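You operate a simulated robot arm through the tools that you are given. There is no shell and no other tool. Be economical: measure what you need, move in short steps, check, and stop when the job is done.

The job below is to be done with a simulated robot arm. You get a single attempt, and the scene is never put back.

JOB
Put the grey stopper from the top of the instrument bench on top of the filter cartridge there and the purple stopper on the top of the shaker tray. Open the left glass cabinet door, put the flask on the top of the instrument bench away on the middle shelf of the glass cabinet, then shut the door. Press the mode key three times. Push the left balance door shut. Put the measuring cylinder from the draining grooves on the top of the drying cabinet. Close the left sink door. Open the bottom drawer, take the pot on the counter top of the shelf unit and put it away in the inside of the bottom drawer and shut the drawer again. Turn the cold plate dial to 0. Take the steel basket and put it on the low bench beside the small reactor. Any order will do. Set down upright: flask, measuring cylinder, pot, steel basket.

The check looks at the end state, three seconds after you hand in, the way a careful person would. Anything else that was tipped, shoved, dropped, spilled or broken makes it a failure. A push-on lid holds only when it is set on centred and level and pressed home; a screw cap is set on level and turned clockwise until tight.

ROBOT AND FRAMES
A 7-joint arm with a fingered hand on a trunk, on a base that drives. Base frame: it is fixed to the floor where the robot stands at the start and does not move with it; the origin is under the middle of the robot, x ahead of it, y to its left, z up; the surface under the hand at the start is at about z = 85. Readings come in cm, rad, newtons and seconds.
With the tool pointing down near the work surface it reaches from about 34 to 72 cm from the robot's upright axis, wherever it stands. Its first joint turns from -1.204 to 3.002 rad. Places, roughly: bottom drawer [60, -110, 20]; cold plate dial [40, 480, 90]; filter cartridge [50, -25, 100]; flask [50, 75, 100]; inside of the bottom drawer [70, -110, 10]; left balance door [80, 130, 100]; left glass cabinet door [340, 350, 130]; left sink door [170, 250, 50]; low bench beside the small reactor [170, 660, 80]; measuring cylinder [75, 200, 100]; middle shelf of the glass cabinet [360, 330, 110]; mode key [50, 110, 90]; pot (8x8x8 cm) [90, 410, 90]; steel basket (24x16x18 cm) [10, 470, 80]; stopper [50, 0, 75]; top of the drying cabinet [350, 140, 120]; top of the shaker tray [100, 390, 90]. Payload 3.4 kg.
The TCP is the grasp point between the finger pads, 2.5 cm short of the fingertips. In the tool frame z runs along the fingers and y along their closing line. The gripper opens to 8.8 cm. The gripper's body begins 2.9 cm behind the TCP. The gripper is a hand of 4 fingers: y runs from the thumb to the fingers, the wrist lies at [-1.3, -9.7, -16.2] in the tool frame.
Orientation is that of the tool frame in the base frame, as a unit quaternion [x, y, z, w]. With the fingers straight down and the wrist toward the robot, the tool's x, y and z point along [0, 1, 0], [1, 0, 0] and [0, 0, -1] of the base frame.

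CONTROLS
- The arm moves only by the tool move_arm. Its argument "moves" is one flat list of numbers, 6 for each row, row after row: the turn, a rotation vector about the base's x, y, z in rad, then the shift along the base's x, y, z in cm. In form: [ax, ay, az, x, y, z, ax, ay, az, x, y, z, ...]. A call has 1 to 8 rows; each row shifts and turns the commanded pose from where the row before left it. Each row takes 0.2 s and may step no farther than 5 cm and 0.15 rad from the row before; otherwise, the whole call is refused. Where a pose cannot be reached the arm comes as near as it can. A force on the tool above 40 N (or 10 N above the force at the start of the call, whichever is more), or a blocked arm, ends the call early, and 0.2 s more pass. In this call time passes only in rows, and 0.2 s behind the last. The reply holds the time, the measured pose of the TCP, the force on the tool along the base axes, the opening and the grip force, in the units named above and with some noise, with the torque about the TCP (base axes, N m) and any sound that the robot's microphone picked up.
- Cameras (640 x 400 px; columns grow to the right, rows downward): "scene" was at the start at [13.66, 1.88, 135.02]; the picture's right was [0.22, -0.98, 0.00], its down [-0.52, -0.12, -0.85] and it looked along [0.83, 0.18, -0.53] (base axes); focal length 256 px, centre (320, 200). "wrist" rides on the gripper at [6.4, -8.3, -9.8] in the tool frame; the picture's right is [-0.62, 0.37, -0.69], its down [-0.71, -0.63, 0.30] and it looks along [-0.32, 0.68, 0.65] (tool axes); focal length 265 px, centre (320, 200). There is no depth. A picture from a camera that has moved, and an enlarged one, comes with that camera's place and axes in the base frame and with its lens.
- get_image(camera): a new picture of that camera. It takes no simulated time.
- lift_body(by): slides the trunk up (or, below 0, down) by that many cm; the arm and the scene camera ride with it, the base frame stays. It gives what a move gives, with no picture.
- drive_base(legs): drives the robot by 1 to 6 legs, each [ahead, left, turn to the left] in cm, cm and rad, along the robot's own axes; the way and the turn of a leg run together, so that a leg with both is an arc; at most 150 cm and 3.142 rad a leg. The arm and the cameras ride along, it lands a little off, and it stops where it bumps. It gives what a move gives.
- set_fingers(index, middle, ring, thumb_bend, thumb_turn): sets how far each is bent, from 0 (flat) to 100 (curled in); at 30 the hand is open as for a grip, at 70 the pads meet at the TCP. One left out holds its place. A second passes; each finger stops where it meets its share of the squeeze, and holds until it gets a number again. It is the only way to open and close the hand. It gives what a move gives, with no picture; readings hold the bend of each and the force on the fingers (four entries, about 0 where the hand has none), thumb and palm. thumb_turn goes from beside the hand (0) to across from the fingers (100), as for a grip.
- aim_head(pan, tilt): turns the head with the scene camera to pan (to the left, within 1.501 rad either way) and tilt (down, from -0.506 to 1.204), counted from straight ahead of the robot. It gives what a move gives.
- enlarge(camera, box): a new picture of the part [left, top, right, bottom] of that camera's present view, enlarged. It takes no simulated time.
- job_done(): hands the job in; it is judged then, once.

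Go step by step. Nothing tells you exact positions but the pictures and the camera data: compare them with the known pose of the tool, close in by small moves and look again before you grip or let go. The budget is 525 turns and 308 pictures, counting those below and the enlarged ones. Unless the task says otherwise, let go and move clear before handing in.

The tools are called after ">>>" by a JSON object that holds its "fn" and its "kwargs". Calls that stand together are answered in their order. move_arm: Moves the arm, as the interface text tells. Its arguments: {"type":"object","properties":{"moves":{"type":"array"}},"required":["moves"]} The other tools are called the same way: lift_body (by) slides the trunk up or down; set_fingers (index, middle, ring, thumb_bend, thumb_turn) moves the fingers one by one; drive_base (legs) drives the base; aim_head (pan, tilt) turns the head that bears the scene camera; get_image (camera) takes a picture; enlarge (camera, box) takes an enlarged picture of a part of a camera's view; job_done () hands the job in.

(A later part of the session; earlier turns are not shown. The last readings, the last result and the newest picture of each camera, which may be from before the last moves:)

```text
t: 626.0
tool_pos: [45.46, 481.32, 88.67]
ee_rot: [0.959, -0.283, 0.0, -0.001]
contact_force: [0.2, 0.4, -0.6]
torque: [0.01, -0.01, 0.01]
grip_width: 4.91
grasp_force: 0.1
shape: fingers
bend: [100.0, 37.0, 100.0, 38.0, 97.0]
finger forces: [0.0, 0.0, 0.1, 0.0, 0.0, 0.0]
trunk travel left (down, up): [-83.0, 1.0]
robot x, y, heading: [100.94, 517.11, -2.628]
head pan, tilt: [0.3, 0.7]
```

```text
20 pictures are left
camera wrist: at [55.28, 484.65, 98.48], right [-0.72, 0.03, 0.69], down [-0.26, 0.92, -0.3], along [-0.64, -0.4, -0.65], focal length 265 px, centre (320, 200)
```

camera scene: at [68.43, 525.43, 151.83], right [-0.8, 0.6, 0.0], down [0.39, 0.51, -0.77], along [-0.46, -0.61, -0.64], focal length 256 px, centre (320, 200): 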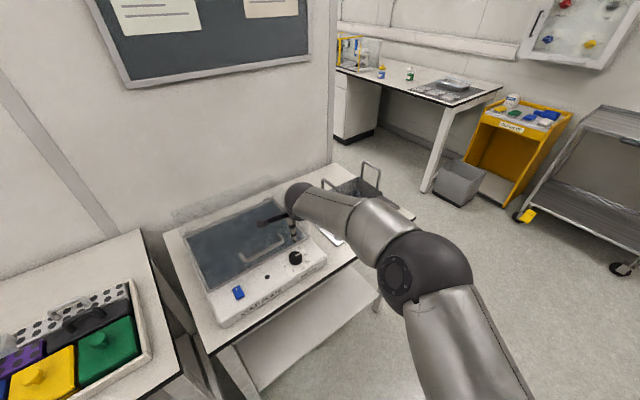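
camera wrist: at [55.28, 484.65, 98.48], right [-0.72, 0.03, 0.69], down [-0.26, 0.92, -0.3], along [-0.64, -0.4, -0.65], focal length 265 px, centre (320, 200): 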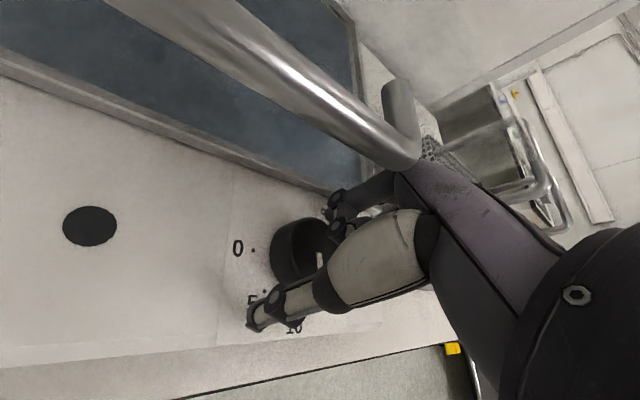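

>>> {"fn": "set_fingers", "kwargs": {"middle": 70, "thumb_bend": 70}}

>>> {"fn": "move_arm", "kwargs": {"moves": [0, 0, -0.12, 0, 0, 0, 0, 0, -0.12, 0, 0, 0, 0, 0, -0.12, 0, 0, 0, 0, 0, -0.12, 0, 0, 0, 0, 0, -0.12, 0, 0, 0, 0, 0, -0.12, 0, 0, 0]}}

>>> {"fn": "set_fingers", "kwargs": {"middle": 37, "thumb_bend": 38}}

>>> {"fn": "move_arm", "kwargs": {"moves": [0, 0, 0.12, 0, 0, 0, 0, 0, 0.12, 0, 0, 0, 0, 0, 0.12, 0, 0, 0, 0, 0, 0.12, 0, 0, 0, 0, 0, 0.12, 0, 0, 0, 0, 0, 0.12, 0, 0, 0]}}

>>> {"fn": "set_fingers", "kwargs": {"middle": 70, "thumb_bend": 70}}

>>> {"fn": "move_arm", "kwargs": {"moves": [0, 0, -0.12, 0, 0, 0, 0, 0, -0.12, 0, 0, 0, 0, 0, -0.12, 0, 0, 0, 0, 0, -0.12, 0, 0, 0, 0, 0, -0.12, 0, 0, 0, 0, 0, -0.12, 0, 0, 0]}}

>>> {"fn": "set_fingers", "kwargs": {"middle": 37, "thumb_bend": 38}}

>>> {"fn": "move_arm", "kwargs": {"moves": [0, 0, 0.12, 0, 0, 0, 0, 0, 0.12, 0, 0, 0, 0, 0, 0.12, 0, 0, 0, 0, 0, 0.12, 0, 0, 0, 0, 0, 0.12, 0, 0, 0, 0, 0, 0.12, 0, 0, 0]}}

>>> {"fn": "enlarge", "kwargs": {"camera": "wrist", "box": [200, 190, 380, 350]}}

```text
t: 627.0
tool_pos: [45.5, 481.32, 88.67]
ee_rot: [0.959, -0.285, -0.001, -0.001]
contact_force: [-0.6, -1.1, 1.3]
torque: [-0.07, 0.06, 0.01]
grip_width: 4.12
grasp_force: 7.6
shape: fingers
bend: [100.0, 54.0, 100.0, 59.0, 99.0]
finger forces: [0.1, 8.1, 0.1, 0.0, 7.6, 0.0]
trunk travel left (down, up): [-83.0, 1.0]
robot x, y, heading: [100.57, 517.11, -2.623]
head pan, tilt: [0.3, 0.7]
```

```text
t: 628.4
tool_pos: [45.43, 481.35, 88.72]
ee_rot: [0.796, -0.606, -0.001, 0.001]
contact_force: [1.4, 4.3, 1.9]
torque: [-0.93, 0.38, 0.4]
grip_width: 4.02
grasp_force: 13.4
shape: fingers
bend: [100.0, 52.0, 100.0, 62.0, 97.0]
finger forces: [0.0, 9.2, 0.0, 0.1, 17.6, 0.0]
trunk travel left (down, up): [-83.0, 1.0]
robot x, y, heading: [100.57, 516.94, -2.626]
head pan, tilt: [0.3, 0.7]
```

```text
t: 629.4
tool_pos: [45.43, 481.39, 88.7]
ee_rot: [0.796, -0.605, -0.001, 0.0]
contact_force: [1.4, 8.2, 0.2]
torque: [-0.49, 0.08, 0.22]
grip_width: 4.92
grasp_force: 3.5
shape: fingers
bend: [100.0, 37.0, 100.0, 38.0, 97.0]
finger forces: [0.1, 0.0, 0.1, 0.0, 7.6, 0.1]
trunk travel left (down, up): [-83.0, 1.0]
robot x, y, heading: [100.58, 516.81, -2.625]
head pan, tilt: [0.3, 0.7]
```

```text
t: 630.8
tool_pos: [45.37, 481.32, 88.6]
ee_rot: [0.959, -0.283, 0.0, -0.001]
contact_force: [-0.5, -0.6, -0.2]
torque: [0.01, 0.02, -0.02]
grip_width: 4.93
grasp_force: 0.0
shape: fingers
bend: [100.0, 37.0, 100.0, 38.0, 97.0]
finger forces: [0.0, 0.0, 0.1, 0.0, 0.0, 0.1]
trunk travel left (down, up): [-83.0, 1.0]
robot x, y, heading: [100.94, 516.83, -2.63]
head pan, tilt: [0.3, 0.7]
```

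```text
t: 631.8
tool_pos: [45.45, 481.42, 88.69]
ee_rot: [0.959, -0.284, 0.0, 0.0]
contact_force: [1.3, -1.8, 1.8]
torque: [-0.02, 0.06, 0.02]
grip_width: 4.13
grasp_force: 7.4
shape: fingers
bend: [100.0, 54.0, 100.0, 59.0, 99.0]
finger forces: [0.1, 8.1, 0.0, 0.0, 7.5, 0.0]
trunk travel left (down, up): [-83.0, 1.0]
robot x, y, heading: [100.72, 516.96, -2.624]
head pan, tilt: [0.3, 0.7]
```

```text
t: 633.2
tool_pos: [45.45, 481.42, 88.66]
ee_rot: [0.796, -0.605, 0.0, -0.001]
contact_force: [1.2, 3.3, 2.2]
torque: [-0.81, 0.3, 0.33]
grip_width: 4.01
grasp_force: 12.2
shape: fingers
bend: [100.0, 52.0, 100.0, 62.0, 97.0]
finger forces: [0.1, 8.0, 0.0, 0.0, 16.6, 0.0]
trunk travel left (down, up): [-83.0, 1.0]
robot x, y, heading: [100.59, 516.92, -2.624]
head pan, tilt: [0.3, 0.7]
```

```text
t: 634.2
tool_pos: [45.43, 481.4, 88.66]
ee_rot: [0.797, -0.605, 0.0, -0.001]
contact_force: [0.8, 7.0, -1.5]
torque: [-0.41, 0.07, 0.17]
grip_width: 4.92
grasp_force: 3.4
shape: fingers
bend: [100.0, 37.0, 100.0, 38.0, 97.0]
finger forces: [0.0, 0.0, 0.0, 0.0, 6.7, 0.0]
trunk travel left (down, up): [-83.0, 1.0]
robot x, y, heading: [100.73, 516.77, -2.618]
head pan, tilt: [0.3, 0.7]
```

```text
t: 635.6
tool_pos: [45.38, 481.28, 88.58]
ee_rot: [0.959, -0.284, 0.0, 0.0]
contact_force: [0.1, 0.4, -0.3]
torque: [0.0, -0.01, -0.03]
grip_width: 4.93
grasp_force: 0.1
shape: fingers
bend: [100.0, 37.0, 100.0, 38.0, 97.0]
finger forces: [0.1, 0.0, 0.0, 0.0, 0.1, 0.0]
trunk travel left (down, up): [-83.0, 1.0]
robot x, y, heading: [100.53, 516.84, -2.624]
head pan, tilt: [0.3, 0.7]
```

```text
2.50 times, centred on (290, 270) of wrist
camera zoom: at [55.25, 484.69, 98.46], right [-0.72, 0.03, 0.69], down [-0.26, 0.92, -0.3], along [-0.64, -0.4, -0.65], focal length 664 px, centre (395, 25)
```

zoom: 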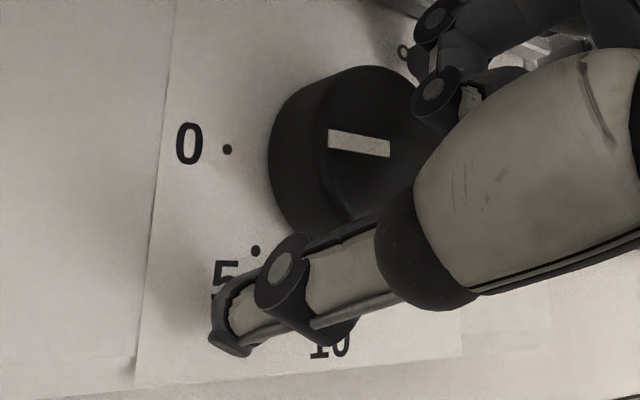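

The pointer now lies close to 0. I raise the hand and check precisely.

>>> {"fn": "move_arm", "kwargs": {"moves": [0, 0, 0, 0, 0, 3, 0, 0, 0, 0, 0, 4, 0, 0, 0, 1, 1, 4, 0, 0, 0, 3, 2, 3, 0, 0, 0, 3, 3, 2]}}

>>> {"fn": "enlarge", "kwargs": {"camera": "scene", "box": [190, 200, 350, 320]}}

>>> {"fn": "enlarge", "kwargs": {"camera": "wrist", "box": [140, 200, 300, 320]}}

```text
t: 636.8
tool_pos: [52.64, 487.8, 104.81]
ee_rot: [0.959, -0.285, -0.001, 0.001]
contact_force: [-0.2, 0.2, -0.6]
torque: [-0.03, 0.03, 0.03]
grip_width: 4.92
grasp_force: 0.1
shape: fingers
bend: [100.0, 37.0, 100.0, 38.0, 97.0]
finger forces: [0.0, 0.0, 0.0, 0.0, 0.0, 0.0]
trunk travel left (down, up): [-83.0, 1.0]
robot x, y, heading: [100.72, 516.73, -2.624]
head pan, tilt: [0.3, 0.7]
```

```text
3.33 times, centred on (270, 260) of scene
camera zoom: at [90.61, 508.4, 151.84], right [-0.73, 0.68, 0.0], down [0.44, 0.47, -0.77], along [-0.52, -0.56, -0.64], focal length 852 px, centre (487, 0)
```

zoom: 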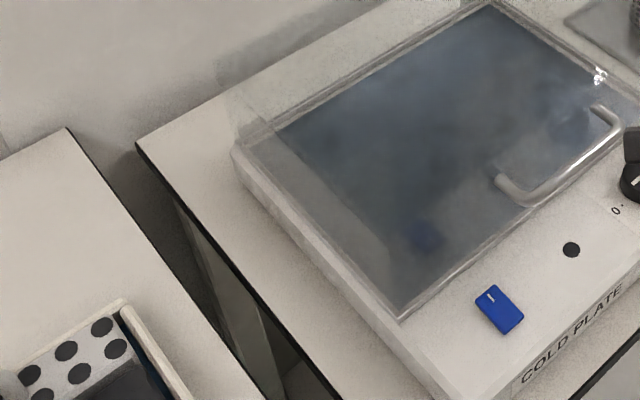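

```text
3.33 times, centred on (220, 260) of wrist
camera zoom: at [62.42, 491.08, 114.69], right [-0.72, 0.03, 0.69], down [-0.26, 0.92, -0.31], along [-0.65, -0.4, -0.65], focal length 885 px, centre (653, 0)
```

zoom: 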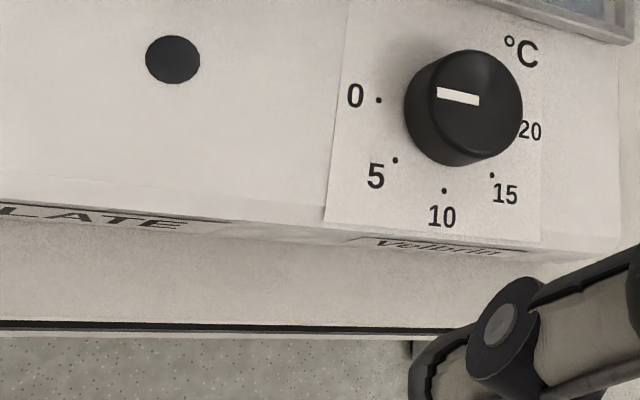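

The pointer reads about 6 degrees short of 0. I go back down and give it that last bit.

>>> {"fn": "move_arm", "kwargs": {"moves": [0, 0, 0, -3, -3, -2, 0, 0, 0, -3, -2, -3, 0, 0, 0, -1.2, -1.3, -4, 0, 0, 0, 0, -0.1, -4, 0, 0, 0, 0, 0, -2.7]}}

>>> {"fn": "set_fingers", "kwargs": {"middle": 70, "thumb_bend": 70}}

>>> {"fn": "move_arm", "kwargs": {"moves": [0, 0, -0.06, 0, 0, 0, 0, 0, -0.055, 0, 0, 0]}}

>>> {"fn": "set_fingers", "kwargs": {"middle": 37, "thumb_bend": 38}}

>>> {"fn": "move_arm", "kwargs": {"moves": [0, 0, 0, 0, 0, 3, 0, 0, 0, 0, 0, 4, 0, 0, 0, 1, 1, 4, 0, 0, 0, 3, 2, 3, 0, 0, 0, 3, 3, 2]}}

>>> {"fn": "enlarge", "kwargs": {"camera": "wrist", "box": [140, 200, 300, 320]}}

```text
t: 638.0
tool_pos: [45.25, 481.07, 88.93]
ee_rot: [0.959, -0.284, -0.001, 0.001]
contact_force: [0.5, 0.8, -0.4]
torque: [0.0, 0.0, -0.02]
grip_width: 4.93
grasp_force: 0.0
shape: fingers
bend: [100.0, 37.0, 100.0, 38.0, 97.0]
finger forces: [0.1, 0.0, 0.0, 0.1, 0.0, 0.1]
trunk travel left (down, up): [-83.0, 1.0]
robot x, y, heading: [100.35, 517.03, -2.627]
head pan, tilt: [0.3, 0.7]
```

```text
t: 639.0
tool_pos: [45.35, 481.18, 88.97]
ee_rot: [0.959, -0.284, 0.0, -0.001]
contact_force: [1.2, 1.9, -0.6]
torque: [-0.04, 0.05, 0.06]
grip_width: 4.25
grasp_force: 8.1
shape: fingers
bend: [100.0, 56.0, 100.0, 57.0, 99.0]
finger forces: [0.0, 7.1, 0.0, 0.0, 9.1, 0.0]
trunk travel left (down, up): [-83.0, 1.0]
robot x, y, heading: [100.56, 517.22, -2.623]
head pan, tilt: [0.3, 0.7]
```

```text
t: 639.6
tool_pos: [45.36, 481.05, 88.96]
ee_rot: [0.941, -0.339, -0.001, 0.0]
contact_force: [1.5, 2.0, 1.4]
torque: [-0.01, 0.0, 0.17]
grip_width: 4.25
grasp_force: 9.6
shape: fingers
bend: [100.0, 56.0, 100.0, 57.0, 100.0]
finger forces: [0.1, 7.8, 0.0, 0.0, 10.7, 0.0]
trunk travel left (down, up): [-83.0, 1.0]
robot x, y, heading: [100.53, 516.8, -2.628]
head pan, tilt: [0.3, 0.7]
```

```text
t: 640.6
tool_pos: [45.28, 481.0, 88.95]
ee_rot: [0.941, -0.339, 0.0, 0.0]
contact_force: [0.5, 0.5, -0.6]
torque: [-0.01, -0.03, -0.01]
grip_width: 4.91
grasp_force: 0.1
shape: fingers
bend: [100.0, 37.0, 100.0, 38.0, 97.0]
finger forces: [0.0, 0.1, 0.0, 0.0, 0.1, 0.0]
trunk travel left (down, up): [-83.0, 1.0]
robot x, y, heading: [100.91, 517.03, -2.627]
head pan, tilt: [0.3, 0.7]
```

```text
t: 641.8
tool_pos: [52.54, 486.8, 105.2]
ee_rot: [0.941, -0.34, 0.0, 0.002]
contact_force: [0.4, -0.3, 0.4]
torque: [0.0, 0.01, 0.05]
grip_width: 4.91
grasp_force: 0.1
shape: fingers
bend: [100.0, 37.0, 100.0, 38.0, 97.0]
finger forces: [0.0, 0.0, 0.0, 0.0, 0.0, 0.0]
trunk travel left (down, up): [-83.0, 1.0]
robot x, y, heading: [100.85, 517.22, -2.628]
head pan, tilt: [0.3, 0.7]
```

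```text
3.33 times, centred on (220, 260) of wrist
camera zoom: at [62.71, 489.04, 115.04], right [-0.71, 0.11, 0.69], down [-0.15, 0.94, -0.31], along [-0.69, -0.32, -0.65], focal length 885 px, centre (653, 0)
```

zoom: 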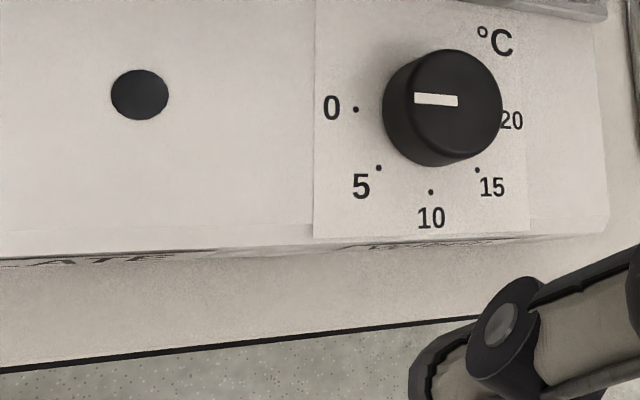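

The knob moved little that time; by the dots about 10 degrees are still missing. I repeat with a larger stroke.

>>> {"fn": "move_arm", "kwargs": {"moves": [0, 0, 0, -3, -3, -2, 0, 0, 0, -3, -2, -3, 0, 0, 0, -1.1, -0.7, -4, 0, 0, 0, 0, 0, -4, 0, 0, 0, 0, 0, -3.5]}}

>>> {"fn": "set_fingers", "kwargs": {"middle": 72, "thumb_bend": 72}}

>>> {"fn": "move_arm", "kwargs": {"moves": [0, 0, -0.1, 0, 0, 0, 0, 0, -0.1, 0, 0, 0]}}

>>> {"fn": "set_fingers", "kwargs": {"middle": 37, "thumb_bend": 38}}

>>> {"fn": "move_arm", "kwargs": {"moves": [0, 0, 0, 0, 0, 3, 0, 0, 0, 0, 0, 4, 0, 0, 0.1, 1, 1, 4, 0, 0, 0.1, 3, 2, 3, 0, 0, 0, 3, 3, 2]}}

>>> {"fn": "enlarge", "kwargs": {"camera": "wrist", "box": [150, 195, 290, 300]}}

```text
t: 643.0
tool_pos: [44.85, 481.12, 88.31]
ee_rot: [0.941, -0.339, -0.001, 0.0]
contact_force: [1.3, -0.4, 0.0]
torque: [0.03, 0.0, 0.01]
grip_width: 4.94
grasp_force: 0.0
shape: fingers
bend: [100.0, 37.0, 100.0, 38.0, 97.0]
finger forces: [0.0, 0.0, 0.0, 0.0, 0.1, 0.1]
trunk travel left (down, up): [-83.0, 1.0]
robot x, y, heading: [100.89, 516.78, -2.624]
head pan, tilt: [0.3, 0.7]
```

```text
t: 644.0
tool_pos: [45.08, 481.24, 88.56]
ee_rot: [0.941, -0.339, -0.001, 0.001]
contact_force: [2.1, 1.2, 3.0]
torque: [-0.12, 0.15, 0.1]
grip_width: 4.24
grasp_force: 10.1
shape: fingers
bend: [100.0, 56.0, 100.0, 57.0, 99.0]
finger forces: [0.1, 11.9, 0.1, 0.0, 10.1, 0.0]
trunk travel left (down, up): [-83.0, 1.0]
robot x, y, heading: [100.49, 516.93, -2.624]
head pan, tilt: [0.3, 0.7]
```

```text
t: 644.6
tool_pos: [45.23, 481.11, 88.4]
ee_rot: [0.902, -0.433, -0.001, 0.0]
contact_force: [2.6, -2.2, 5.0]
torque: [-0.14, 0.16, 0.25]
grip_width: 4.2
grasp_force: 11.0
shape: fingers
bend: [100.0, 56.0, 100.0, 57.0, 100.0]
finger forces: [0.0, 12.9, 0.0, 0.1, 8.5, 0.0]
trunk travel left (down, up): [-83.0, 1.0]
robot x, y, heading: [100.67, 516.88, -2.623]
head pan, tilt: [0.3, 0.7]
```

```text
t: 645.6
tool_pos: [45.07, 481.21, 88.31]
ee_rot: [0.902, -0.431, 0.0, 0.0]
contact_force: [1.1, 0.3, 0.7]
torque: [-0.01, 0.01, 0.01]
grip_width: 4.92
grasp_force: 0.1
shape: fingers
bend: [100.0, 37.0, 100.0, 38.0, 97.0]
finger forces: [0.0, 0.0, 0.0, 0.0, 0.1, 0.0]
trunk travel left (down, up): [-83.0, 1.0]
robot x, y, heading: [100.76, 516.64, -2.628]
head pan, tilt: [0.3, 0.7]
```

```text
t: 646.8
tool_pos: [52.2, 487.32, 104.64]
ee_rot: [0.941, -0.339, -0.001, 0.0]
contact_force: [-0.2, -0.6, -0.3]
torque: [-0.02, 0.02, -0.01]
grip_width: 4.92
grasp_force: 0.1
shape: fingers
bend: [100.0, 37.0, 100.0, 38.0, 97.0]
finger forces: [0.1, 0.0, 0.0, 0.0, 0.0, 0.0]
trunk travel left (down, up): [-83.0, 1.0]
robot x, y, heading: [100.63, 517.16, -2.622]
head pan, tilt: [0.3, 0.7]
```

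```text
3.81 times, centred on (220, 248) of wrist
camera zoom: at [62.26, 489.42, 114.45], right [-0.71, 0.11, 0.69], down [-0.15, 0.94, -0.3], along [-0.69, -0.32, -0.65], focal length 1011 px, centre (701, 19)
```

zoom: 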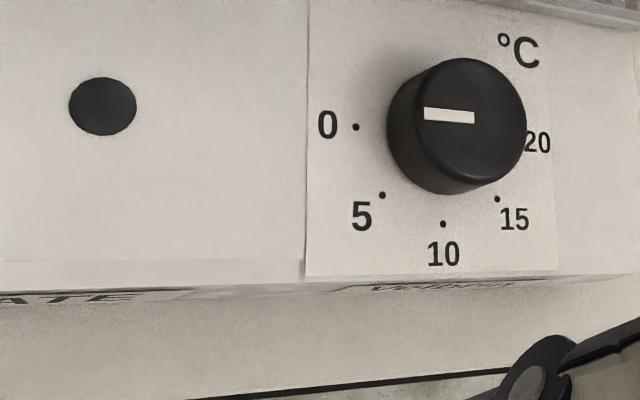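

The pointer is still a few degrees short. One more stroke, watching the torque to see whether the dial is already at its stop.

>>> {"fn": "move_arm", "kwargs": {"moves": [0, 0, 0, -3, -3, -2, 0, 0, 0.1, -3, -2, -3, 0, 0, 0, -0.9, -1.1, -4, 0, 0, 0, 0, 0, -4, 0, 0, 0, 0, 0, -3.3]}}

>>> {"fn": "set_fingers", "kwargs": {"middle": 80, "thumb_bend": 80}}

>>> {"fn": "move_arm", "kwargs": {"moves": [0, 0, -0.1, 0, 0, 0]}}

>>> {"fn": "move_arm", "kwargs": {"moves": [0, 0, -0.1, 0, 0, 0]}}

>>> {"fn": "move_arm", "kwargs": {"moves": [0, 0, -0.08, 0, 0, 0]}}

>>> {"fn": "enlarge", "kwargs": {"camera": "wrist", "box": [200, 190, 380, 350]}}

```text
t: 648.0
tool_pos: [45.44, 481.25, 88.2]
ee_rot: [0.956, -0.292, -0.001, 0.001]
contact_force: [0.6, 0.3, 4.2]
torque: [-0.12, 0.15, -0.01]
grip_width: 4.9
grasp_force: 2.1
shape: fingers
bend: [100.0, 36.0, 100.0, 38.0, 97.0]
finger forces: [0.0, 4.3, 0.0, 0.0, 0.0, 0.0]
trunk travel left (down, up): [-83.0, 1.0]
robot x, y, heading: [100.44, 516.64, -2.624]
head pan, tilt: [0.3, 0.7]
```

```text
t: 649.0
tool_pos: [45.64, 481.54, 88.21]
ee_rot: [0.957, -0.292, -0.001, 0.0]
contact_force: [5.5, 10.0, 8.8]
torque: [0.41, -0.32, 0.11]
grip_width: 4.01
grasp_force: 16.5
shape: fingers
bend: [100.0, 46.0, 100.0, 64.0, 99.0]
finger forces: [0.1, 8.1, 0.0, 0.0, 24.6, 0.0]
trunk travel left (down, up): [-83.0, 1.0]
robot x, y, heading: [100.6, 516.93, -2.625]
head pan, tilt: [0.3, 0.7]
```

```text
t: 649.4
tool_pos: [45.63, 481.42, 88.19]
ee_rot: [0.94, -0.34, 0.0, 0.001]
contact_force: [7.7, 10.5, 9.4]
torque: [0.4, -0.34, 0.17]
grip_width: 4.01
grasp_force: 17.1
shape: fingers
bend: [100.0, 46.0, 100.0, 63.0, 100.0]
finger forces: [0.1, 7.3, 0.0, 0.0, 27.0, 0.1]
trunk travel left (down, up): [-83.0, 1.0]
robot x, y, heading: [100.73, 517.35, -2.628]
head pan, tilt: [0.3, 0.7]
```

```text
t: 649.8
tool_pos: [45.66, 481.27, 88.24]
ee_rot: [0.923, -0.386, -0.001, 0.0]
contact_force: [9.0, 8.9, 4.8]
torque: [0.26, -0.31, 0.21]
grip_width: 4.06
grasp_force: 15.0
shape: fingers
bend: [100.0, 46.0, 100.0, 62.0, 100.0]
finger forces: [0.0, 7.7, 0.0, 0.1, 23.0, 0.1]
trunk travel left (down, up): [-83.0, 1.0]
robot x, y, heading: [100.83, 516.47, -2.624]
head pan, tilt: [0.3, 0.7]
```

```text
t: 650.2
tool_pos: [45.41, 481.39, 88.24]
ee_rot: [0.906, -0.423, 0.0, 0.001]
contact_force: [8.3, 10.6, 3.5]
torque: [0.28, -0.24, 0.18]
grip_width: 4.06
grasp_force: 14.1
shape: fingers
bend: [100.0, 47.0, 100.0, 62.0, 100.0]
finger forces: [0.0, 6.5, 0.0, 0.0, 21.7, 0.0]
trunk travel left (down, up): [-83.0, 1.0]
robot x, y, heading: [100.24, 517.17, -2.627]
head pan, tilt: [0.3, 0.7]
```

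```text
2.50 times, centred on (290, 270) of wrist
camera zoom: at [55.9, 481.6, 98.08], right [-0.68, 0.24, 0.69], down [0.02, 0.95, -0.3], along [-0.73, -0.19, -0.65], focal length 664 px, centre (395, 25)
```

zoom: 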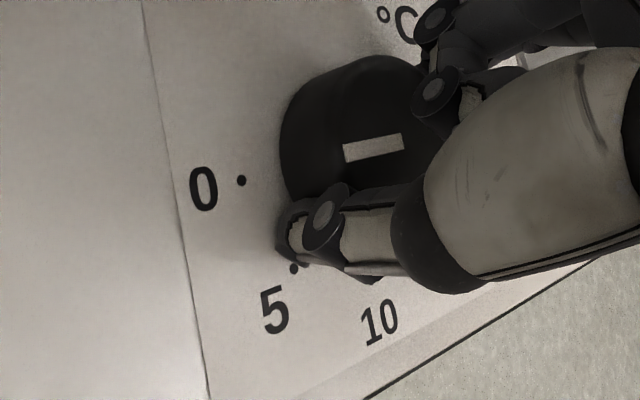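

The hand slipped on the knob with no further motion, so the dial is at its stop at 0. I release it and move over to the basket.

>>> {"fn": "set_fingers", "kwargs": {"middle": 35, "thumb_bend": 35}}

>>> {"fn": "move_arm", "kwargs": {"moves": [0, 0, 0, 0, 0, 3, 0, 0, 0, 0, 0, 4.5, 0, 0, 0, 1, 1, 4.5, 0, 0, 0, 2, 2, 4, 0, 0, 0, 3, 2, 3, 0, 0, 0, 3, 2, 3, 0, 0, 0, 2, 1, 4]}}

>>> {"fn": "drive_base", "kwargs": {"legs": [[-15, 0, 0], [0, 0, 1.056], [0, -98, 0]]}}

>>> {"fn": "set_fingers", "kwargs": {"index": 30, "middle": 30, "ring": 30, "thumb_bend": 30}}

>>> {"fn": "aim_head", "kwargs": {"pan": 0.0, "tilt": 0.7}}

>>> {"fn": "get_image", "kwargs": {"camera": "scene"}}

```text
t: 651.2
tool_pos: [45.28, 481.15, 88.2]
ee_rot: [0.907, -0.422, -0.001, 0.0]
contact_force: [-0.2, 0.6, 2.9]
torque: [-0.1, 0.11, 0.02]
grip_width: 5.01
grasp_force: 1.9
shape: fingers
bend: [100.0, 34.0, 100.0, 35.0, 96.0]
finger forces: [0.0, 2.9, 0.0, 0.1, 0.1, 0.0]
trunk travel left (down, up): [-83.0, 1.0]
robot x, y, heading: [100.81, 516.89, -2.629]
head pan, tilt: [0.3, 0.7]
```

```text
t: 652.8
tool_pos: [56.61, 489.42, 114.1]
ee_rot: [0.907, -0.421, -0.001, 0.001]
contact_force: [0.8, -0.5, -0.1]
torque: [0.0, 0.04, 0.01]
grip_width: 5.04
grasp_force: 0.0
shape: fingers
bend: [100.0, 35.0, 100.0, 35.0, 96.0]
finger forces: [0.0, 0.1, 0.0, 0.0, 0.1, 0.0]
trunk travel left (down, up): [-83.0, 1.0]
robot x, y, heading: [100.72, 516.62, -2.623]
head pan, tilt: [0.3, 0.7]
```

```text
t: 661.6
tool_pos: [19.24, 470.71, 113.87]
ee_rot: [0.995, 0.097, 0.0, 0.0]
contact_force: [0.5, -0.8, -0.6]
torque: [-0.01, 0.01, 0.0]
grip_width: 5.09
grasp_force: 0.0
shape: fingers
bend: [100.0, 35.0, 100.0, 35.0, 96.0]
finger forces: [0.1, 0.0, 0.1, 0.0, 0.1, 0.1]
trunk travel left (down, up): [-83.0, 1.0]
robot x, y, heading: [16.13, 522.89, -1.561]
head pan, tilt: [0.3, 0.7]
```

```text
t: 662.6
tool_pos: [19.23, 470.63, 113.81]
ee_rot: [0.995, 0.097, 0.0, 0.0]
contact_force: [-0.9, 0.8, 0.3]
torque: [0.02, 0.0, -0.02]
grip_width: 8.48
grasp_force: 0.0
shape: fingers
bend: [30.0, 30.0, 30.0, 30.0, 96.0]
finger forces: [0.0, 0.1, 0.0, 0.0, 0.0, 0.0]
trunk travel left (down, up): [-83.0, 1.0]
robot x, y, heading: [16.37, 523.3, -1.557]
head pan, tilt: [0.3, 0.7]
```

```text
t: 663.4
tool_pos: [19.19, 470.73, 114.0]
ee_rot: [0.995, 0.098, -0.001, 0.001]
contact_force: [0.7, 0.3, -1.1]
torque: [-0.01, -0.04, 0.05]
grip_width: 8.44
grasp_force: 0.1
shape: fingers
bend: [30.0, 30.0, 30.0, 30.0, 96.0]
finger forces: [0.0, 0.1, 0.0, 0.0, 0.0, 0.0]
trunk travel left (down, up): [-83.0, 1.0]
robot x, y, heading: [16.32, 522.78, -1.56]
head pan, tilt: [0.0, 0.7]
```

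```text
13 pictures are left
camera scene: at [16.51, 509.32, 151.82], right [-1.0, -0.01, 0.0], down [-0.01, 0.64, -0.76], along [0.01, -0.76, -0.64], focal length 256 px, centre (320, 200)
```

scene: 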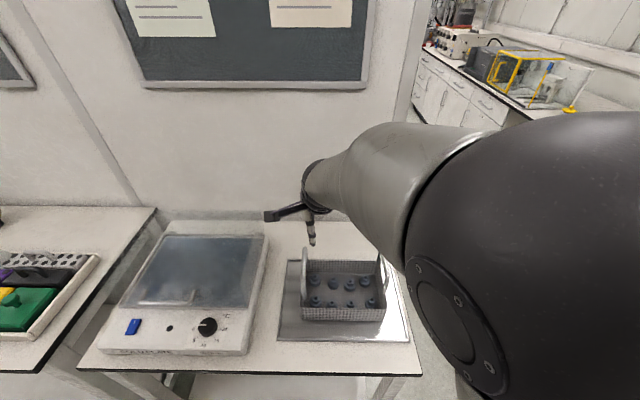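

>>> {"fn": "enlarge", "kwargs": {"camera": "scene", "box": [185, 235, 405, 350]}}

```text
2.91 times, centred on (295, 292) of scene
camera zoom: at [16.51, 509.32, 151.82], right [-1.0, -0.01, 0.0], down [-0.01, 0.64, -0.76], along [0.01, -0.76, -0.64], focal length 744 px, centre (393, -69)
```

zoom: 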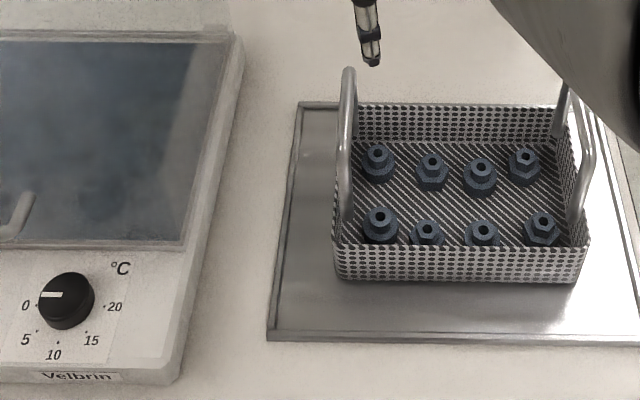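

The dial pointer lies at 0. For the basket I will pinch the middle of its near long wall, whose rim is near z 89 at y 477. I line up above it.

>>> {"fn": "set_fingers", "kwargs": {"index": 45, "middle": 45, "ring": 45, "thumb_bend": 40}}

>>> {"fn": "move_arm", "kwargs": {"moves": [0, 0, -0.1, -2, 3, -2.5, 0, 0, -0.095, -2, 3, -2.5, 0, 0, 0, -1.7, 2.4, -3, 0, 0, 0, 0, 0, -4, 0, 0, 0, 0, 0, -4]}}

>>> {"fn": "get_image", "kwargs": {"camera": "wrist"}}

```text
t: 664.4
tool_pos: [19.24, 470.74, 114.01]
ee_rot: [0.995, 0.097, -0.001, 0.0]
contact_force: [0.5, -0.8, 0.7]
torque: [-0.02, 0.02, 0.01]
grip_width: 5.86
grasp_force: 0.1
shape: fingers
bend: [45.0, 45.0, 45.0, 40.0, 97.0]
finger forces: [0.0, 0.0, 0.1, 0.0, 0.1, 0.1]
trunk travel left (down, up): [-83.0, 1.0]
robot x, y, heading: [16.08, 522.88, -1.559]
head pan, tilt: [0.0, 0.7]
```

```text
t: 665.6
tool_pos: [13.8, 478.11, 99.55]
ee_rot: [0.999, -0.013, 0.029, 0.011]
contact_force: [-0.5, -0.5, -0.2]
torque: [0.01, 0.02, -0.01]
grip_width: 5.84
grasp_force: 0.1
shape: fingers
bend: [45.0, 45.0, 45.0, 40.0, 97.0]
finger forces: [0.0, 0.0, 0.0, 0.1, 0.0, 0.0]
trunk travel left (down, up): [-83.0, 1.0]
robot x, y, heading: [16.26, 522.77, -1.554]
head pan, tilt: [0.0, 0.7]
```

```text
11 pictures are left
camera wrist: at [19.93, 486.39, 109.53], right [-0.67, -0.34, 0.66], down [-0.68, 0.64, -0.36], along [-0.3, -0.69, -0.66], focal length 265 px, centre (320, 200)
```

wrist: 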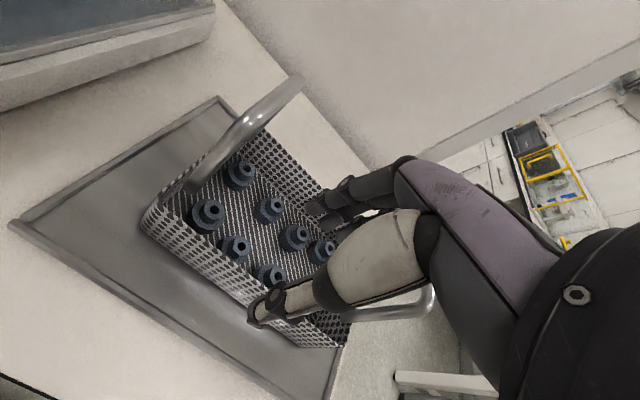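

>>> {"fn": "move_arm", "kwargs": {"moves": [0.022, 0.058, 0, 0, 1, -2, 0, 0, 0, 0, 1, -2, 0, 0, 0, 0, 0, -2.3]}}

>>> {"fn": "get_image", "kwargs": {"camera": "wrist"}}

```text
t: 666.4
tool_pos: [13.61, 480.71, 92.11]
ee_rot: [1.0, -0.021, -0.007, -0.012]
contact_force: [0.6, 0.4, 0.6]
torque: [0.02, 0.0, 0.03]
grip_width: 5.89
grasp_force: 0.0
shape: fingers
bend: [45.0, 45.0, 45.0, 40.0, 97.0]
finger forces: [0.1, 0.0, 0.1, 0.0, 0.1, 0.1]
trunk travel left (down, up): [-83.0, 1.0]
robot x, y, heading: [16.13, 522.8, -1.551]
head pan, tilt: [0.0, 0.7]
```

```text
10 pictures are left
camera wrist: at [20.32, 488.36, 102.07], right [-0.62, -0.36, 0.69], down [-0.69, 0.66, -0.28], along [-0.36, -0.65, -0.67], focal length 265 px, centre (320, 200)
```

wrist: 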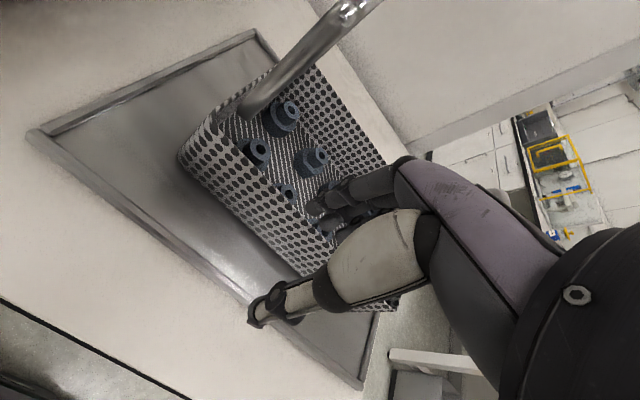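

The fingers are about 2 cm inside the wall and the thumb is outside. I shift slightly and lower them over the wall, then close.

>>> {"fn": "move_arm", "kwargs": {"moves": [0, 0, 0, 0, 1, -1, 0, 0, 0, 0, 0, -1.5]}}

>>> {"fn": "move_arm", "kwargs": {"moves": [0, 0, 0, 0, 0, -1.2, 0, 0, 0, 0, 0, -1]}}

>>> {"fn": "set_fingers", "kwargs": {"index": 80, "middle": 80, "ring": 80, "thumb_bend": 80}}

>>> {"fn": "get_image", "kwargs": {"camera": "wrist"}}

```text
t: 667.0
tool_pos: [13.59, 481.99, 89.31]
ee_rot: [1.0, -0.009, -0.019, -0.011]
contact_force: [0.3, -0.2, -0.3]
torque: [-0.01, -0.03, 0.03]
grip_width: 5.89
grasp_force: 0.1
shape: fingers
bend: [45.0, 45.0, 45.0, 40.0, 97.0]
finger forces: [0.0, 0.0, 0.1, 0.0, 0.0, 0.1]
trunk travel left (down, up): [-83.0, 1.0]
robot x, y, heading: [16.35, 522.58, -1.555]
head pan, tilt: [0.0, 0.7]
```

```text
t: 667.6
tool_pos: [13.38, 482.12, 87.05]
ee_rot: [1.0, -0.004, -0.028, -0.012]
contact_force: [-0.2, 1.2, 0.2]
torque: [-0.03, 0.03, 0.0]
grip_width: 5.88
grasp_force: 0.1
shape: fingers
bend: [45.0, 45.0, 45.0, 40.0, 97.0]
finger forces: [0.0, 0.1, 0.0, 0.1, 0.0, 0.1]
trunk travel left (down, up): [-83.0, 1.0]
robot x, y, heading: [16.5, 522.78, -1.554]
head pan, tilt: [0.0, 0.7]
```

```text
t: 668.6
tool_pos: [13.43, 482.06, 87.08]
ee_rot: [1.0, -0.003, -0.028, -0.012]
contact_force: [0.3, -0.8, 0.3]
torque: [0.02, -0.01, -0.01]
grip_width: 0.0
grasp_force: 0.1
shape: fingers
bend: [77.0, 80.0, 80.0, 73.0, 100.0]
finger forces: [0.1, 0.1, 0.0, 0.0, 0.0, 0.0]
trunk travel left (down, up): [-83.0, 1.0]
robot x, y, heading: [16.59, 522.8, -1.559]
head pan, tilt: [0.0, 0.7]
```

```text
9 pictures are left
camera wrist: at [20.31, 490.03, 96.68], right [-0.58, -0.38, 0.72], down [-0.73, 0.64, -0.25], along [-0.37, -0.67, -0.65], focal length 265 px, centre (320, 200)
```

wrist: 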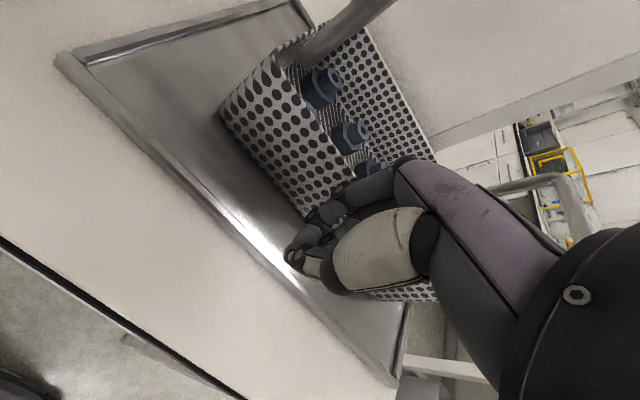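

The fingers came down outside the wall, so the rim is nearer y 477. I lift, move 3 cm further in and try again.

>>> {"fn": "set_fingers", "kwargs": {"index": 45, "middle": 45, "ring": 45, "thumb_bend": 40}}

>>> {"fn": "move_arm", "kwargs": {"moves": [0, 0, 0, 0, 0.3, 2.5, 0.01, -0.05, 0, 0, 0, 3, 0, 0, 0, 0, -1.7, 0, 0, 0, 0, 0, -1.7, 0, 0, 0, 0, 0, 0, -2.2]}}

>>> {"fn": "move_arm", "kwargs": {"moves": [0, 0, 0, 0, 0, -1, 0, 0, 0, 0, 0, -1]}}

>>> {"fn": "move_arm", "kwargs": {"moves": [0, 0, 0, 0, 0, -0.8, 0, 0, 0, 0, 0, -0.7]}}

```text
t: 669.6
tool_pos: [13.52, 482.07, 87.16]
ee_rot: [1.0, -0.004, -0.027, -0.011]
contact_force: [-0.5, -0.2, 0.7]
torque: [0.0, -0.02, 0.02]
grip_width: 5.76
grasp_force: 0.0
shape: fingers
bend: [45.0, 45.0, 45.0, 40.0, 97.0]
finger forces: [0.0, 0.0, 0.0, 0.0, 0.1, 0.0]
trunk travel left (down, up): [-83.0, 1.0]
robot x, y, heading: [16.68, 522.42, -1.558]
head pan, tilt: [0.0, 0.7]
```

```text
t: 670.8
tool_pos: [13.75, 479.07, 90.37]
ee_rot: [1.0, 0.002, -0.005, -0.016]
contact_force: [-0.2, -0.4, -0.3]
torque: [0.04, 0.0, -0.04]
grip_width: 5.77
grasp_force: 0.0
shape: fingers
bend: [45.0, 45.0, 45.0, 40.0, 97.0]
finger forces: [0.0, 0.0, 0.0, 0.1, 0.0, 0.1]
trunk travel left (down, up): [-83.0, 1.0]
robot x, y, heading: [16.55, 522.72, -1.56]
head pan, tilt: [0.0, 0.7]
```

```text
t: 671.4
tool_pos: [13.59, 479.01, 88.29]
ee_rot: [1.0, 0.0, -0.004, -0.015]
contact_force: [-0.2, 0.0, 0.5]
torque: [-0.02, -0.01, 0.0]
grip_width: 5.76
grasp_force: 0.1
shape: fingers
bend: [45.0, 45.0, 45.0, 40.0, 97.0]
finger forces: [0.0, 0.0, 0.0, 0.0, 0.0, 0.0]
trunk travel left (down, up): [-83.0, 1.0]
robot x, y, heading: [16.53, 522.93, -1.558]
head pan, tilt: [0.0, 0.7]
```

```text
t: 672.0
tool_pos: [13.66, 479.05, 86.72]
ee_rot: [1.0, 0.0, -0.004, -0.016]
contact_force: [-0.8, 0.9, 0.5]
torque: [-0.01, 0.01, 0.01]
grip_width: 5.8
grasp_force: 0.1
shape: fingers
bend: [45.0, 45.0, 45.0, 40.0, 97.0]
finger forces: [0.0, 0.0, 0.0, 0.1, 0.0, 0.0]
trunk travel left (down, up): [-83.0, 1.0]
robot x, y, heading: [16.14, 522.92, -1.56]
head pan, tilt: [0.0, 0.7]
```

>>> {"fn": "set_fingers", "kwargs": {"index": 80, "middle": 80, "ring": 80, "thumb_bend": 80}}

```text
t: 673.0
tool_pos: [13.72, 479.0, 86.7]
ee_rot: [1.0, 0.0, -0.005, -0.017]
contact_force: [0.2, -0.2, 0.7]
torque: [0.11, -0.09, 0.15]
grip_width: 0.0
grasp_force: 15.3
shape: fingers
bend: [78.0, 78.0, 78.0, 67.0, 99.0]
finger forces: [5.6, 4.6, 4.7, 0.0, 14.8, 0.0]
trunk travel left (down, up): [-83.0, 1.0]
robot x, y, heading: [16.29, 523.16, -1.557]
head pan, tilt: [0.0, 0.7]
```

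All three fingers and the thumb now press on the wall. I lift a little and check weight and tilt.

>>> {"fn": "move_arm", "kwargs": {"moves": [0, 0, 0, 0, 0, 1, 0, 0, 0, 0, 0, 1, 0, 0, 0, 0, 0, 1]}}

>>> {"fn": "get_image", "kwargs": {"camera": "scene"}}

```text
t: 673.8
tool_pos: [13.61, 479.1, 89.76]
ee_rot: [1.0, 0.001, -0.004, -0.017]
contact_force: [1.0, -1.0, -5.1]
torque: [0.19, -0.11, 0.13]
grip_width: 0.02
grasp_force: 17.7
shape: fingers
bend: [78.0, 78.0, 78.0, 67.0, 99.0]
finger forces: [8.0, 5.5, 4.7, 0.0, 16.9, 0.0]
trunk travel left (down, up): [-83.0, 1.0]
robot x, y, heading: [16.56, 522.84, -1.562]
head pan, tilt: [0.0, 0.7]
```

```text
8 pictures are left
camera scene: at [16.5, 509.24, 151.81], right [-1.0, -0.01, 0.0], down [-0.01, 0.64, -0.76], along [0.01, -0.76, -0.64], focal length 256 px, centre (320, 200)
```

scene: 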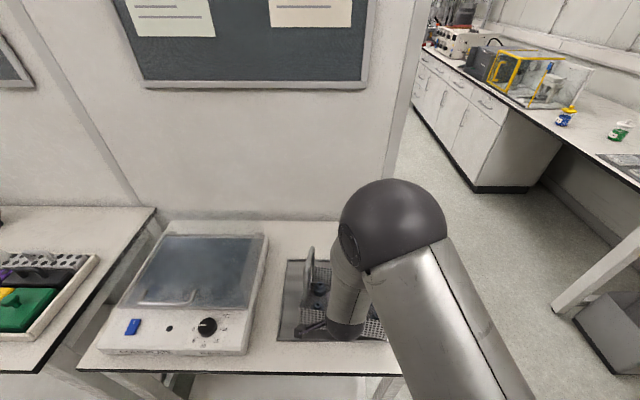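

>>> {"fn": "move_arm", "kwargs": {"moves": [0, 0, 0, 0, 0, 2, 0, 0, 0, 0, 0, 2, 0, 0, 0, 0, 0, 3]}}

>>> {"fn": "enlarge", "kwargs": {"camera": "scene", "box": [260, 190, 420, 350]}}

```text
t: 674.6
tool_pos: [13.34, 479.26, 96.69]
ee_rot: [1.0, -0.001, -0.002, -0.016]
contact_force: [0.2, -0.9, -6.9]
torque: [0.13, -0.29, 0.01]
grip_width: 0.12
grasp_force: 17.3
shape: fingers
bend: [78.0, 77.0, 79.0, 71.0, 94.0]
finger forces: [10.3, 5.8, 2.9, 0.0, 15.4, 0.0]
trunk travel left (down, up): [-83.0, 1.0]
robot x, y, heading: [16.3, 523.11, -1.557]
head pan, tilt: [0.0, 0.7]
```

```text
2.50 times, centred on (340, 270) of scene
camera zoom: at [16.46, 509.39, 151.82], right [-1.0, -0.01, 0.0], down [-0.01, 0.64, -0.77], along [0.01, -0.77, -0.64], focal length 639 px, centre (270, 25)
```

zoom: 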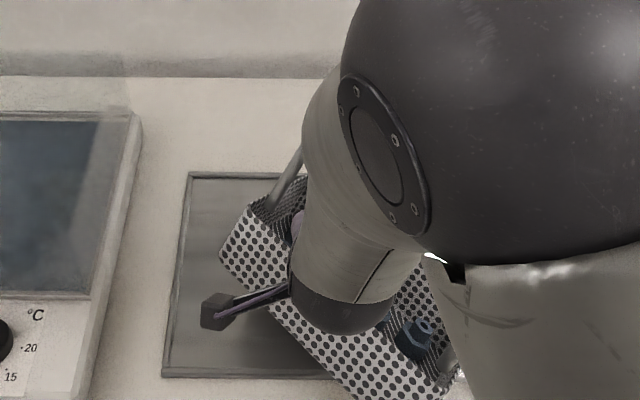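

The basket is rotating in the grip, so I set it straight back down before anything slides out.

>>> {"fn": "move_arm", "kwargs": {"moves": [0, 0, 0, 0, 0, -1.5, 0, 0, 0, 0, 0, -1.5, 0, 0, 0, 0, 0, -1.5, 0, 0, 0, 0, 0, -1.5]}}

>>> {"fn": "move_arm", "kwargs": {"moves": [0, 0, 0, 0, 0, -1, 0, 0, 0, 0, 0, -1, 0, 0, 0, 0, 0, -1]}}

```text
t: 675.6
tool_pos: [13.51, 478.95, 90.62]
ee_rot: [1.0, 0.001, -0.006, -0.017]
contact_force: [1.2, 0.2, -3.3]
torque: [0.12, -0.07, 0.02]
grip_width: 0.0
grasp_force: 12.1
shape: fingers
bend: [78.0, 79.0, 80.0, 71.0, 95.0]
finger forces: [10.0, 1.9, 0.0, 0.0, 12.1, 0.0]
trunk travel left (down, up): [-83.0, 1.0]
robot x, y, heading: [16.16, 522.9, -1.557]
head pan, tilt: [0.0, 0.7]
```

```text
t: 676.4
tool_pos: [13.47, 478.98, 87.8]
ee_rot: [1.0, 0.0, -0.004, -0.016]
contact_force: [1.4, 0.7, -3.4]
torque: [0.02, 0.01, -0.03]
grip_width: 0.0
grasp_force: 10.7
shape: fingers
bend: [78.0, 80.0, 80.0, 71.0, 95.0]
finger forces: [10.3, 0.3, 0.0, 0.0, 11.4, 0.0]
trunk travel left (down, up): [-83.0, 1.0]
robot x, y, heading: [16.39, 522.84, -1.557]
head pan, tilt: [0.0, 0.7]
```

>>> {"fn": "move_arm", "kwargs": {"moves": [0, 0, 0, 0, 0, -0.6, 0, 0, 0, 0, 0, -0.5]}}

>>> {"fn": "set_fingers", "kwargs": {"index": 45, "middle": 45, "ring": 45, "thumb_bend": 40}}

>>> {"fn": "move_arm", "kwargs": {"moves": [0, 0, 0, 0, 0, 2.5, 0, 0, 0, 0, 0, 4, 0, 0, 0, 2, 2, 4, 0, 0, 0, 3, 1, 4, 0, 0, 0, 4, 0, 3, 0, 0, 0, 4, 0, 2]}}

>>> {"fn": "enlarge", "kwargs": {"camera": "scene", "box": [260, 220, 420, 350]}}

```text
t: 677.0
tool_pos: [13.51, 479.02, 86.86]
ee_rot: [1.0, 0.0, -0.004, -0.014]
contact_force: [1.2, 0.1, -1.5]
torque: [-0.03, -0.03, -0.03]
grip_width: 0.0
grasp_force: 11.9
shape: fingers
bend: [79.0, 80.0, 80.0, 71.0, 95.0]
finger forces: [12.0, 0.0, 0.0, 0.0, 12.1, 0.1]
trunk travel left (down, up): [-83.0, 1.0]
robot x, y, heading: [16.04, 522.83, -1.556]
head pan, tilt: [0.0, 0.7]
```

```text
t: 678.0
tool_pos: [13.65, 479.07, 86.62]
ee_rot: [1.0, 0.0, -0.005, -0.015]
contact_force: [-0.1, 0.4, 0.3]
torque: [0.03, -0.01, -0.02]
grip_width: 5.72
grasp_force: 0.0
shape: fingers
bend: [45.0, 45.0, 45.0, 40.0, 100.0]
finger forces: [0.0, 0.1, 0.0, 0.0, 0.0, 0.0]
trunk travel left (down, up): [-83.0, 1.0]
robot x, y, heading: [16.18, 522.8, -1.559]
head pan, tilt: [0.0, 0.7]
```

```text
refused: row 4 steps farther than a row can; nothing moved
```

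```text
3.08 times, centred on (340, 285) of scene
camera zoom: at [16.5, 509.32, 151.82], right [-1.0, -0.01, 0.0], down [-0.01, 0.64, -0.76], along [0.01, -0.76, -0.64], focal length 786 px, centre (258, -62)
```

zoom: 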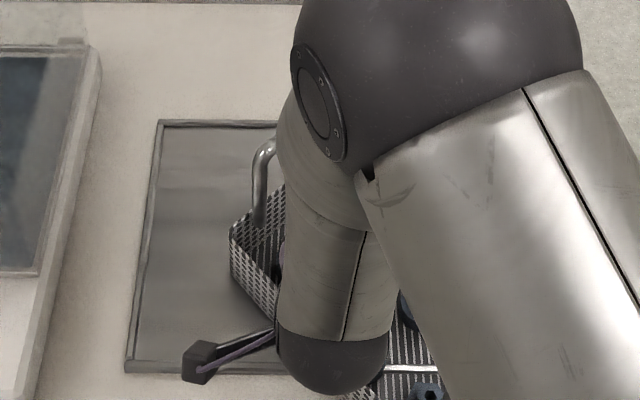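

>>> {"fn": "move_arm", "kwargs": {"moves": [0, 0, 0, 0, 0, 2.5, 0, 0, 0, 0, 0, 4.5, 0, 0, 0, 0, 0, 4.5, 0, 0, 0, 0, 0, 4.5, 0, 0, 0, 3, 1, 3, 0, 0, 0, 4, 1, 2, 0, 0, 0, 4, 1, 2]}}

>>> {"fn": "drive_base", "kwargs": {"legs": [[-10, 12, 0]]}}

>>> {"fn": "aim_head", "kwargs": {"pan": -0.2, "tilt": 0.7}}

>>> {"fn": "enlarge", "kwargs": {"camera": "scene", "box": [240, 180, 440, 340]}}

```text
t: 679.6
tool_pos: [23.6, 481.31, 108.91]
ee_rot: [1.0, 0.001, -0.005, -0.016]
contact_force: [0.1, 0.1, 1.4]
torque: [0.01, 0.01, 0.02]
grip_width: 5.77
grasp_force: 0.0
shape: fingers
bend: [45.0, 45.0, 45.0, 40.0, 100.0]
finger forces: [0.0, 0.0, 0.0, 0.0, 0.0, 0.0]
out of reach, approached as far as the arm can: row 5
trunk travel left (down, up): [-83.0, 1.0]
robot x, y, heading: [16.01, 522.85, -1.555]
head pan, tilt: [0.0, 0.7]
```

```text
t: 681.0
tool_pos: [35.28, 491.35, 108.73]
ee_rot: [1.0, -0.002, -0.004, -0.016]
contact_force: [0.2, 0.6, 0.6]
torque: [0.01, 0.01, 0.03]
grip_width: 5.78
grasp_force: 0.0
shape: fingers
bend: [45.0, 45.0, 45.0, 40.0, 100.0]
finger forces: [0.0, 0.1, 0.0, 0.0, 0.0, 0.0]
trunk travel left (down, up): [-83.0, 1.0]
robot x, y, heading: [28.52, 532.86, -1.56]
head pan, tilt: [0.0, 0.7]
```

```text
t: 681.7
tool_pos: [35.34, 491.38, 108.69]
ee_rot: [1.0, -0.002, -0.004, -0.015]
contact_force: [-0.5, -0.4, -0.3]
torque: [0.02, 0.0, -0.02]
grip_width: 5.77
grasp_force: 0.1
shape: fingers
bend: [45.0, 45.0, 45.0, 40.0, 100.0]
finger forces: [0.0, 0.0, 0.0, 0.0, 0.0, 0.0]
trunk travel left (down, up): [-83.0, 1.0]
robot x, y, heading: [28.66, 532.67, -1.561]
head pan, tilt: [-0.201, 0.7]
```

```text
2.50 times, centred on (340, 260) of scene
camera zoom: at [26.66, 519.56, 151.82], right [-0.98, 0.19, 0.0], down [0.12, 0.63, -0.77], along [-0.14, -0.75, -0.64], focal length 639 px, centre (270, 50)
```

zoom: 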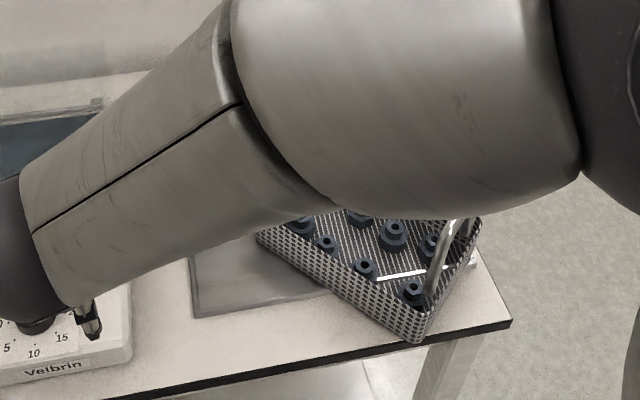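

The basket stands level with its contents inside, but it is turned about 40 degrees. It slipped because the grip was off-centre, so I will re-grip that wall exactly at its middle, [12.7, 484.4].

>>> {"fn": "move_arm", "kwargs": {"moves": [0, 0, 0, 0, 1, 4, 0, 0, 0, 0, 1, 4]}}

>>> {"fn": "drive_base", "kwargs": {"legs": [[2, 17, 0], [0, 0, -0.5]]}}

>>> {"fn": "move_arm", "kwargs": {"moves": [0, 0, -0.03, 0, 0, 0]}}

```text
t: 682.3
tool_pos: [35.21, 493.46, 116.89]
ee_rot: [1.0, -0.001, -0.004, -0.015]
contact_force: [-0.2, 0.8, -0.4]
torque: [0.04, 0.01, -0.02]
grip_width: 5.76
grasp_force: 0.0
shape: fingers
bend: [45.0, 45.0, 45.0, 40.0, 100.0]
finger forces: [0.0, 0.0, 0.1, 0.1, 0.1, 0.0]
trunk travel left (down, up): [-83.0, 1.0]
robot x, y, heading: [28.13, 533.27, -1.562]
head pan, tilt: [-0.201, 0.7]
```

```text
t: 685.2
tool_pos: [32.22, 493.14, 116.75]
ee_rot: [0.968, -0.25, -0.001, -0.017]
contact_force: [-0.3, 0.3, -0.1]
torque: [0.04, -0.02, -0.01]
grip_width: 5.74
grasp_force: 0.2
shape: fingers
bend: [45.0, 45.0, 45.0, 40.0, 100.0]
finger forces: [0.1, 0.0, 0.0, 0.0, 0.0, 0.1]
trunk travel left (down, up): [-83.0, 1.0]
robot x, y, heading: [44.78, 531.12, -2.067]
head pan, tilt: [-0.201, 0.7]
```

```text
t: 685.6
tool_pos: [32.21, 493.09, 116.83]
ee_rot: [0.964, -0.266, 0.001, -0.016]
contact_force: [-0.3, 0.4, 0.0]
torque: [0.02, -0.01, 0.01]
grip_width: 5.76
grasp_force: 0.1
shape: fingers
bend: [45.0, 45.0, 45.0, 40.0, 100.0]
finger forces: [0.0, 0.0, 0.0, 0.0, 0.0, 0.0]
trunk travel left (down, up): [-83.0, 1.0]
robot x, y, heading: [44.74, 531.24, -2.066]
head pan, tilt: [-0.201, 0.7]
```

>>> {"fn": "move_arm", "kwargs": {"moves": [-0.03, 0, -0.06, -2.95, -1.38, -2.8, 0, 0, -0.06, -2.95, -1.38, -2.8, 0, 0, 0, -2.95, -1.38, -2.8, 0, 0, 0, -2.95, -1.38, -2.8, 0, 0, 0, -2.95, -1.38, -2.8, 0, 0, 0, -2.95, -1.38, -2.8]}}

>>> {"fn": "get_image", "kwargs": {"camera": "wrist"}}

```text
t: 687.0
tool_pos: [14.39, 484.65, 99.9]
ee_rot: [0.947, -0.322, 0.004, -0.002]
contact_force: [-0.2, 0.5, -0.9]
torque: [-0.02, 0.0, 0.0]
grip_width: 5.75
grasp_force: 0.1
shape: fingers
bend: [45.0, 45.0, 45.0, 40.0, 100.0]
finger forces: [0.1, 0.0, 0.1, 0.1, 0.0, 0.0]
trunk travel left (down, up): [-83.0, 1.0]
robot x, y, heading: [45.11, 531.3, -2.066]
head pan, tilt: [-0.201, 0.7]
```

```text
4 pictures are left
camera wrist: at [24.34, 487.22, 109.86], right [-0.72, 0.09, 0.69], down [-0.18, 0.94, -0.31], along [-0.67, -0.34, -0.66], focal length 265 px, centre (320, 200)
```

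wrist: 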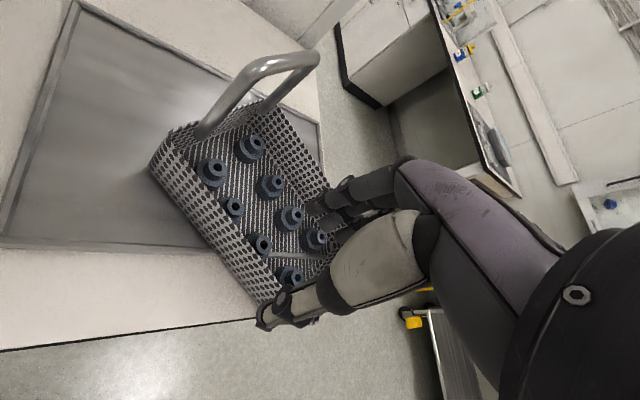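

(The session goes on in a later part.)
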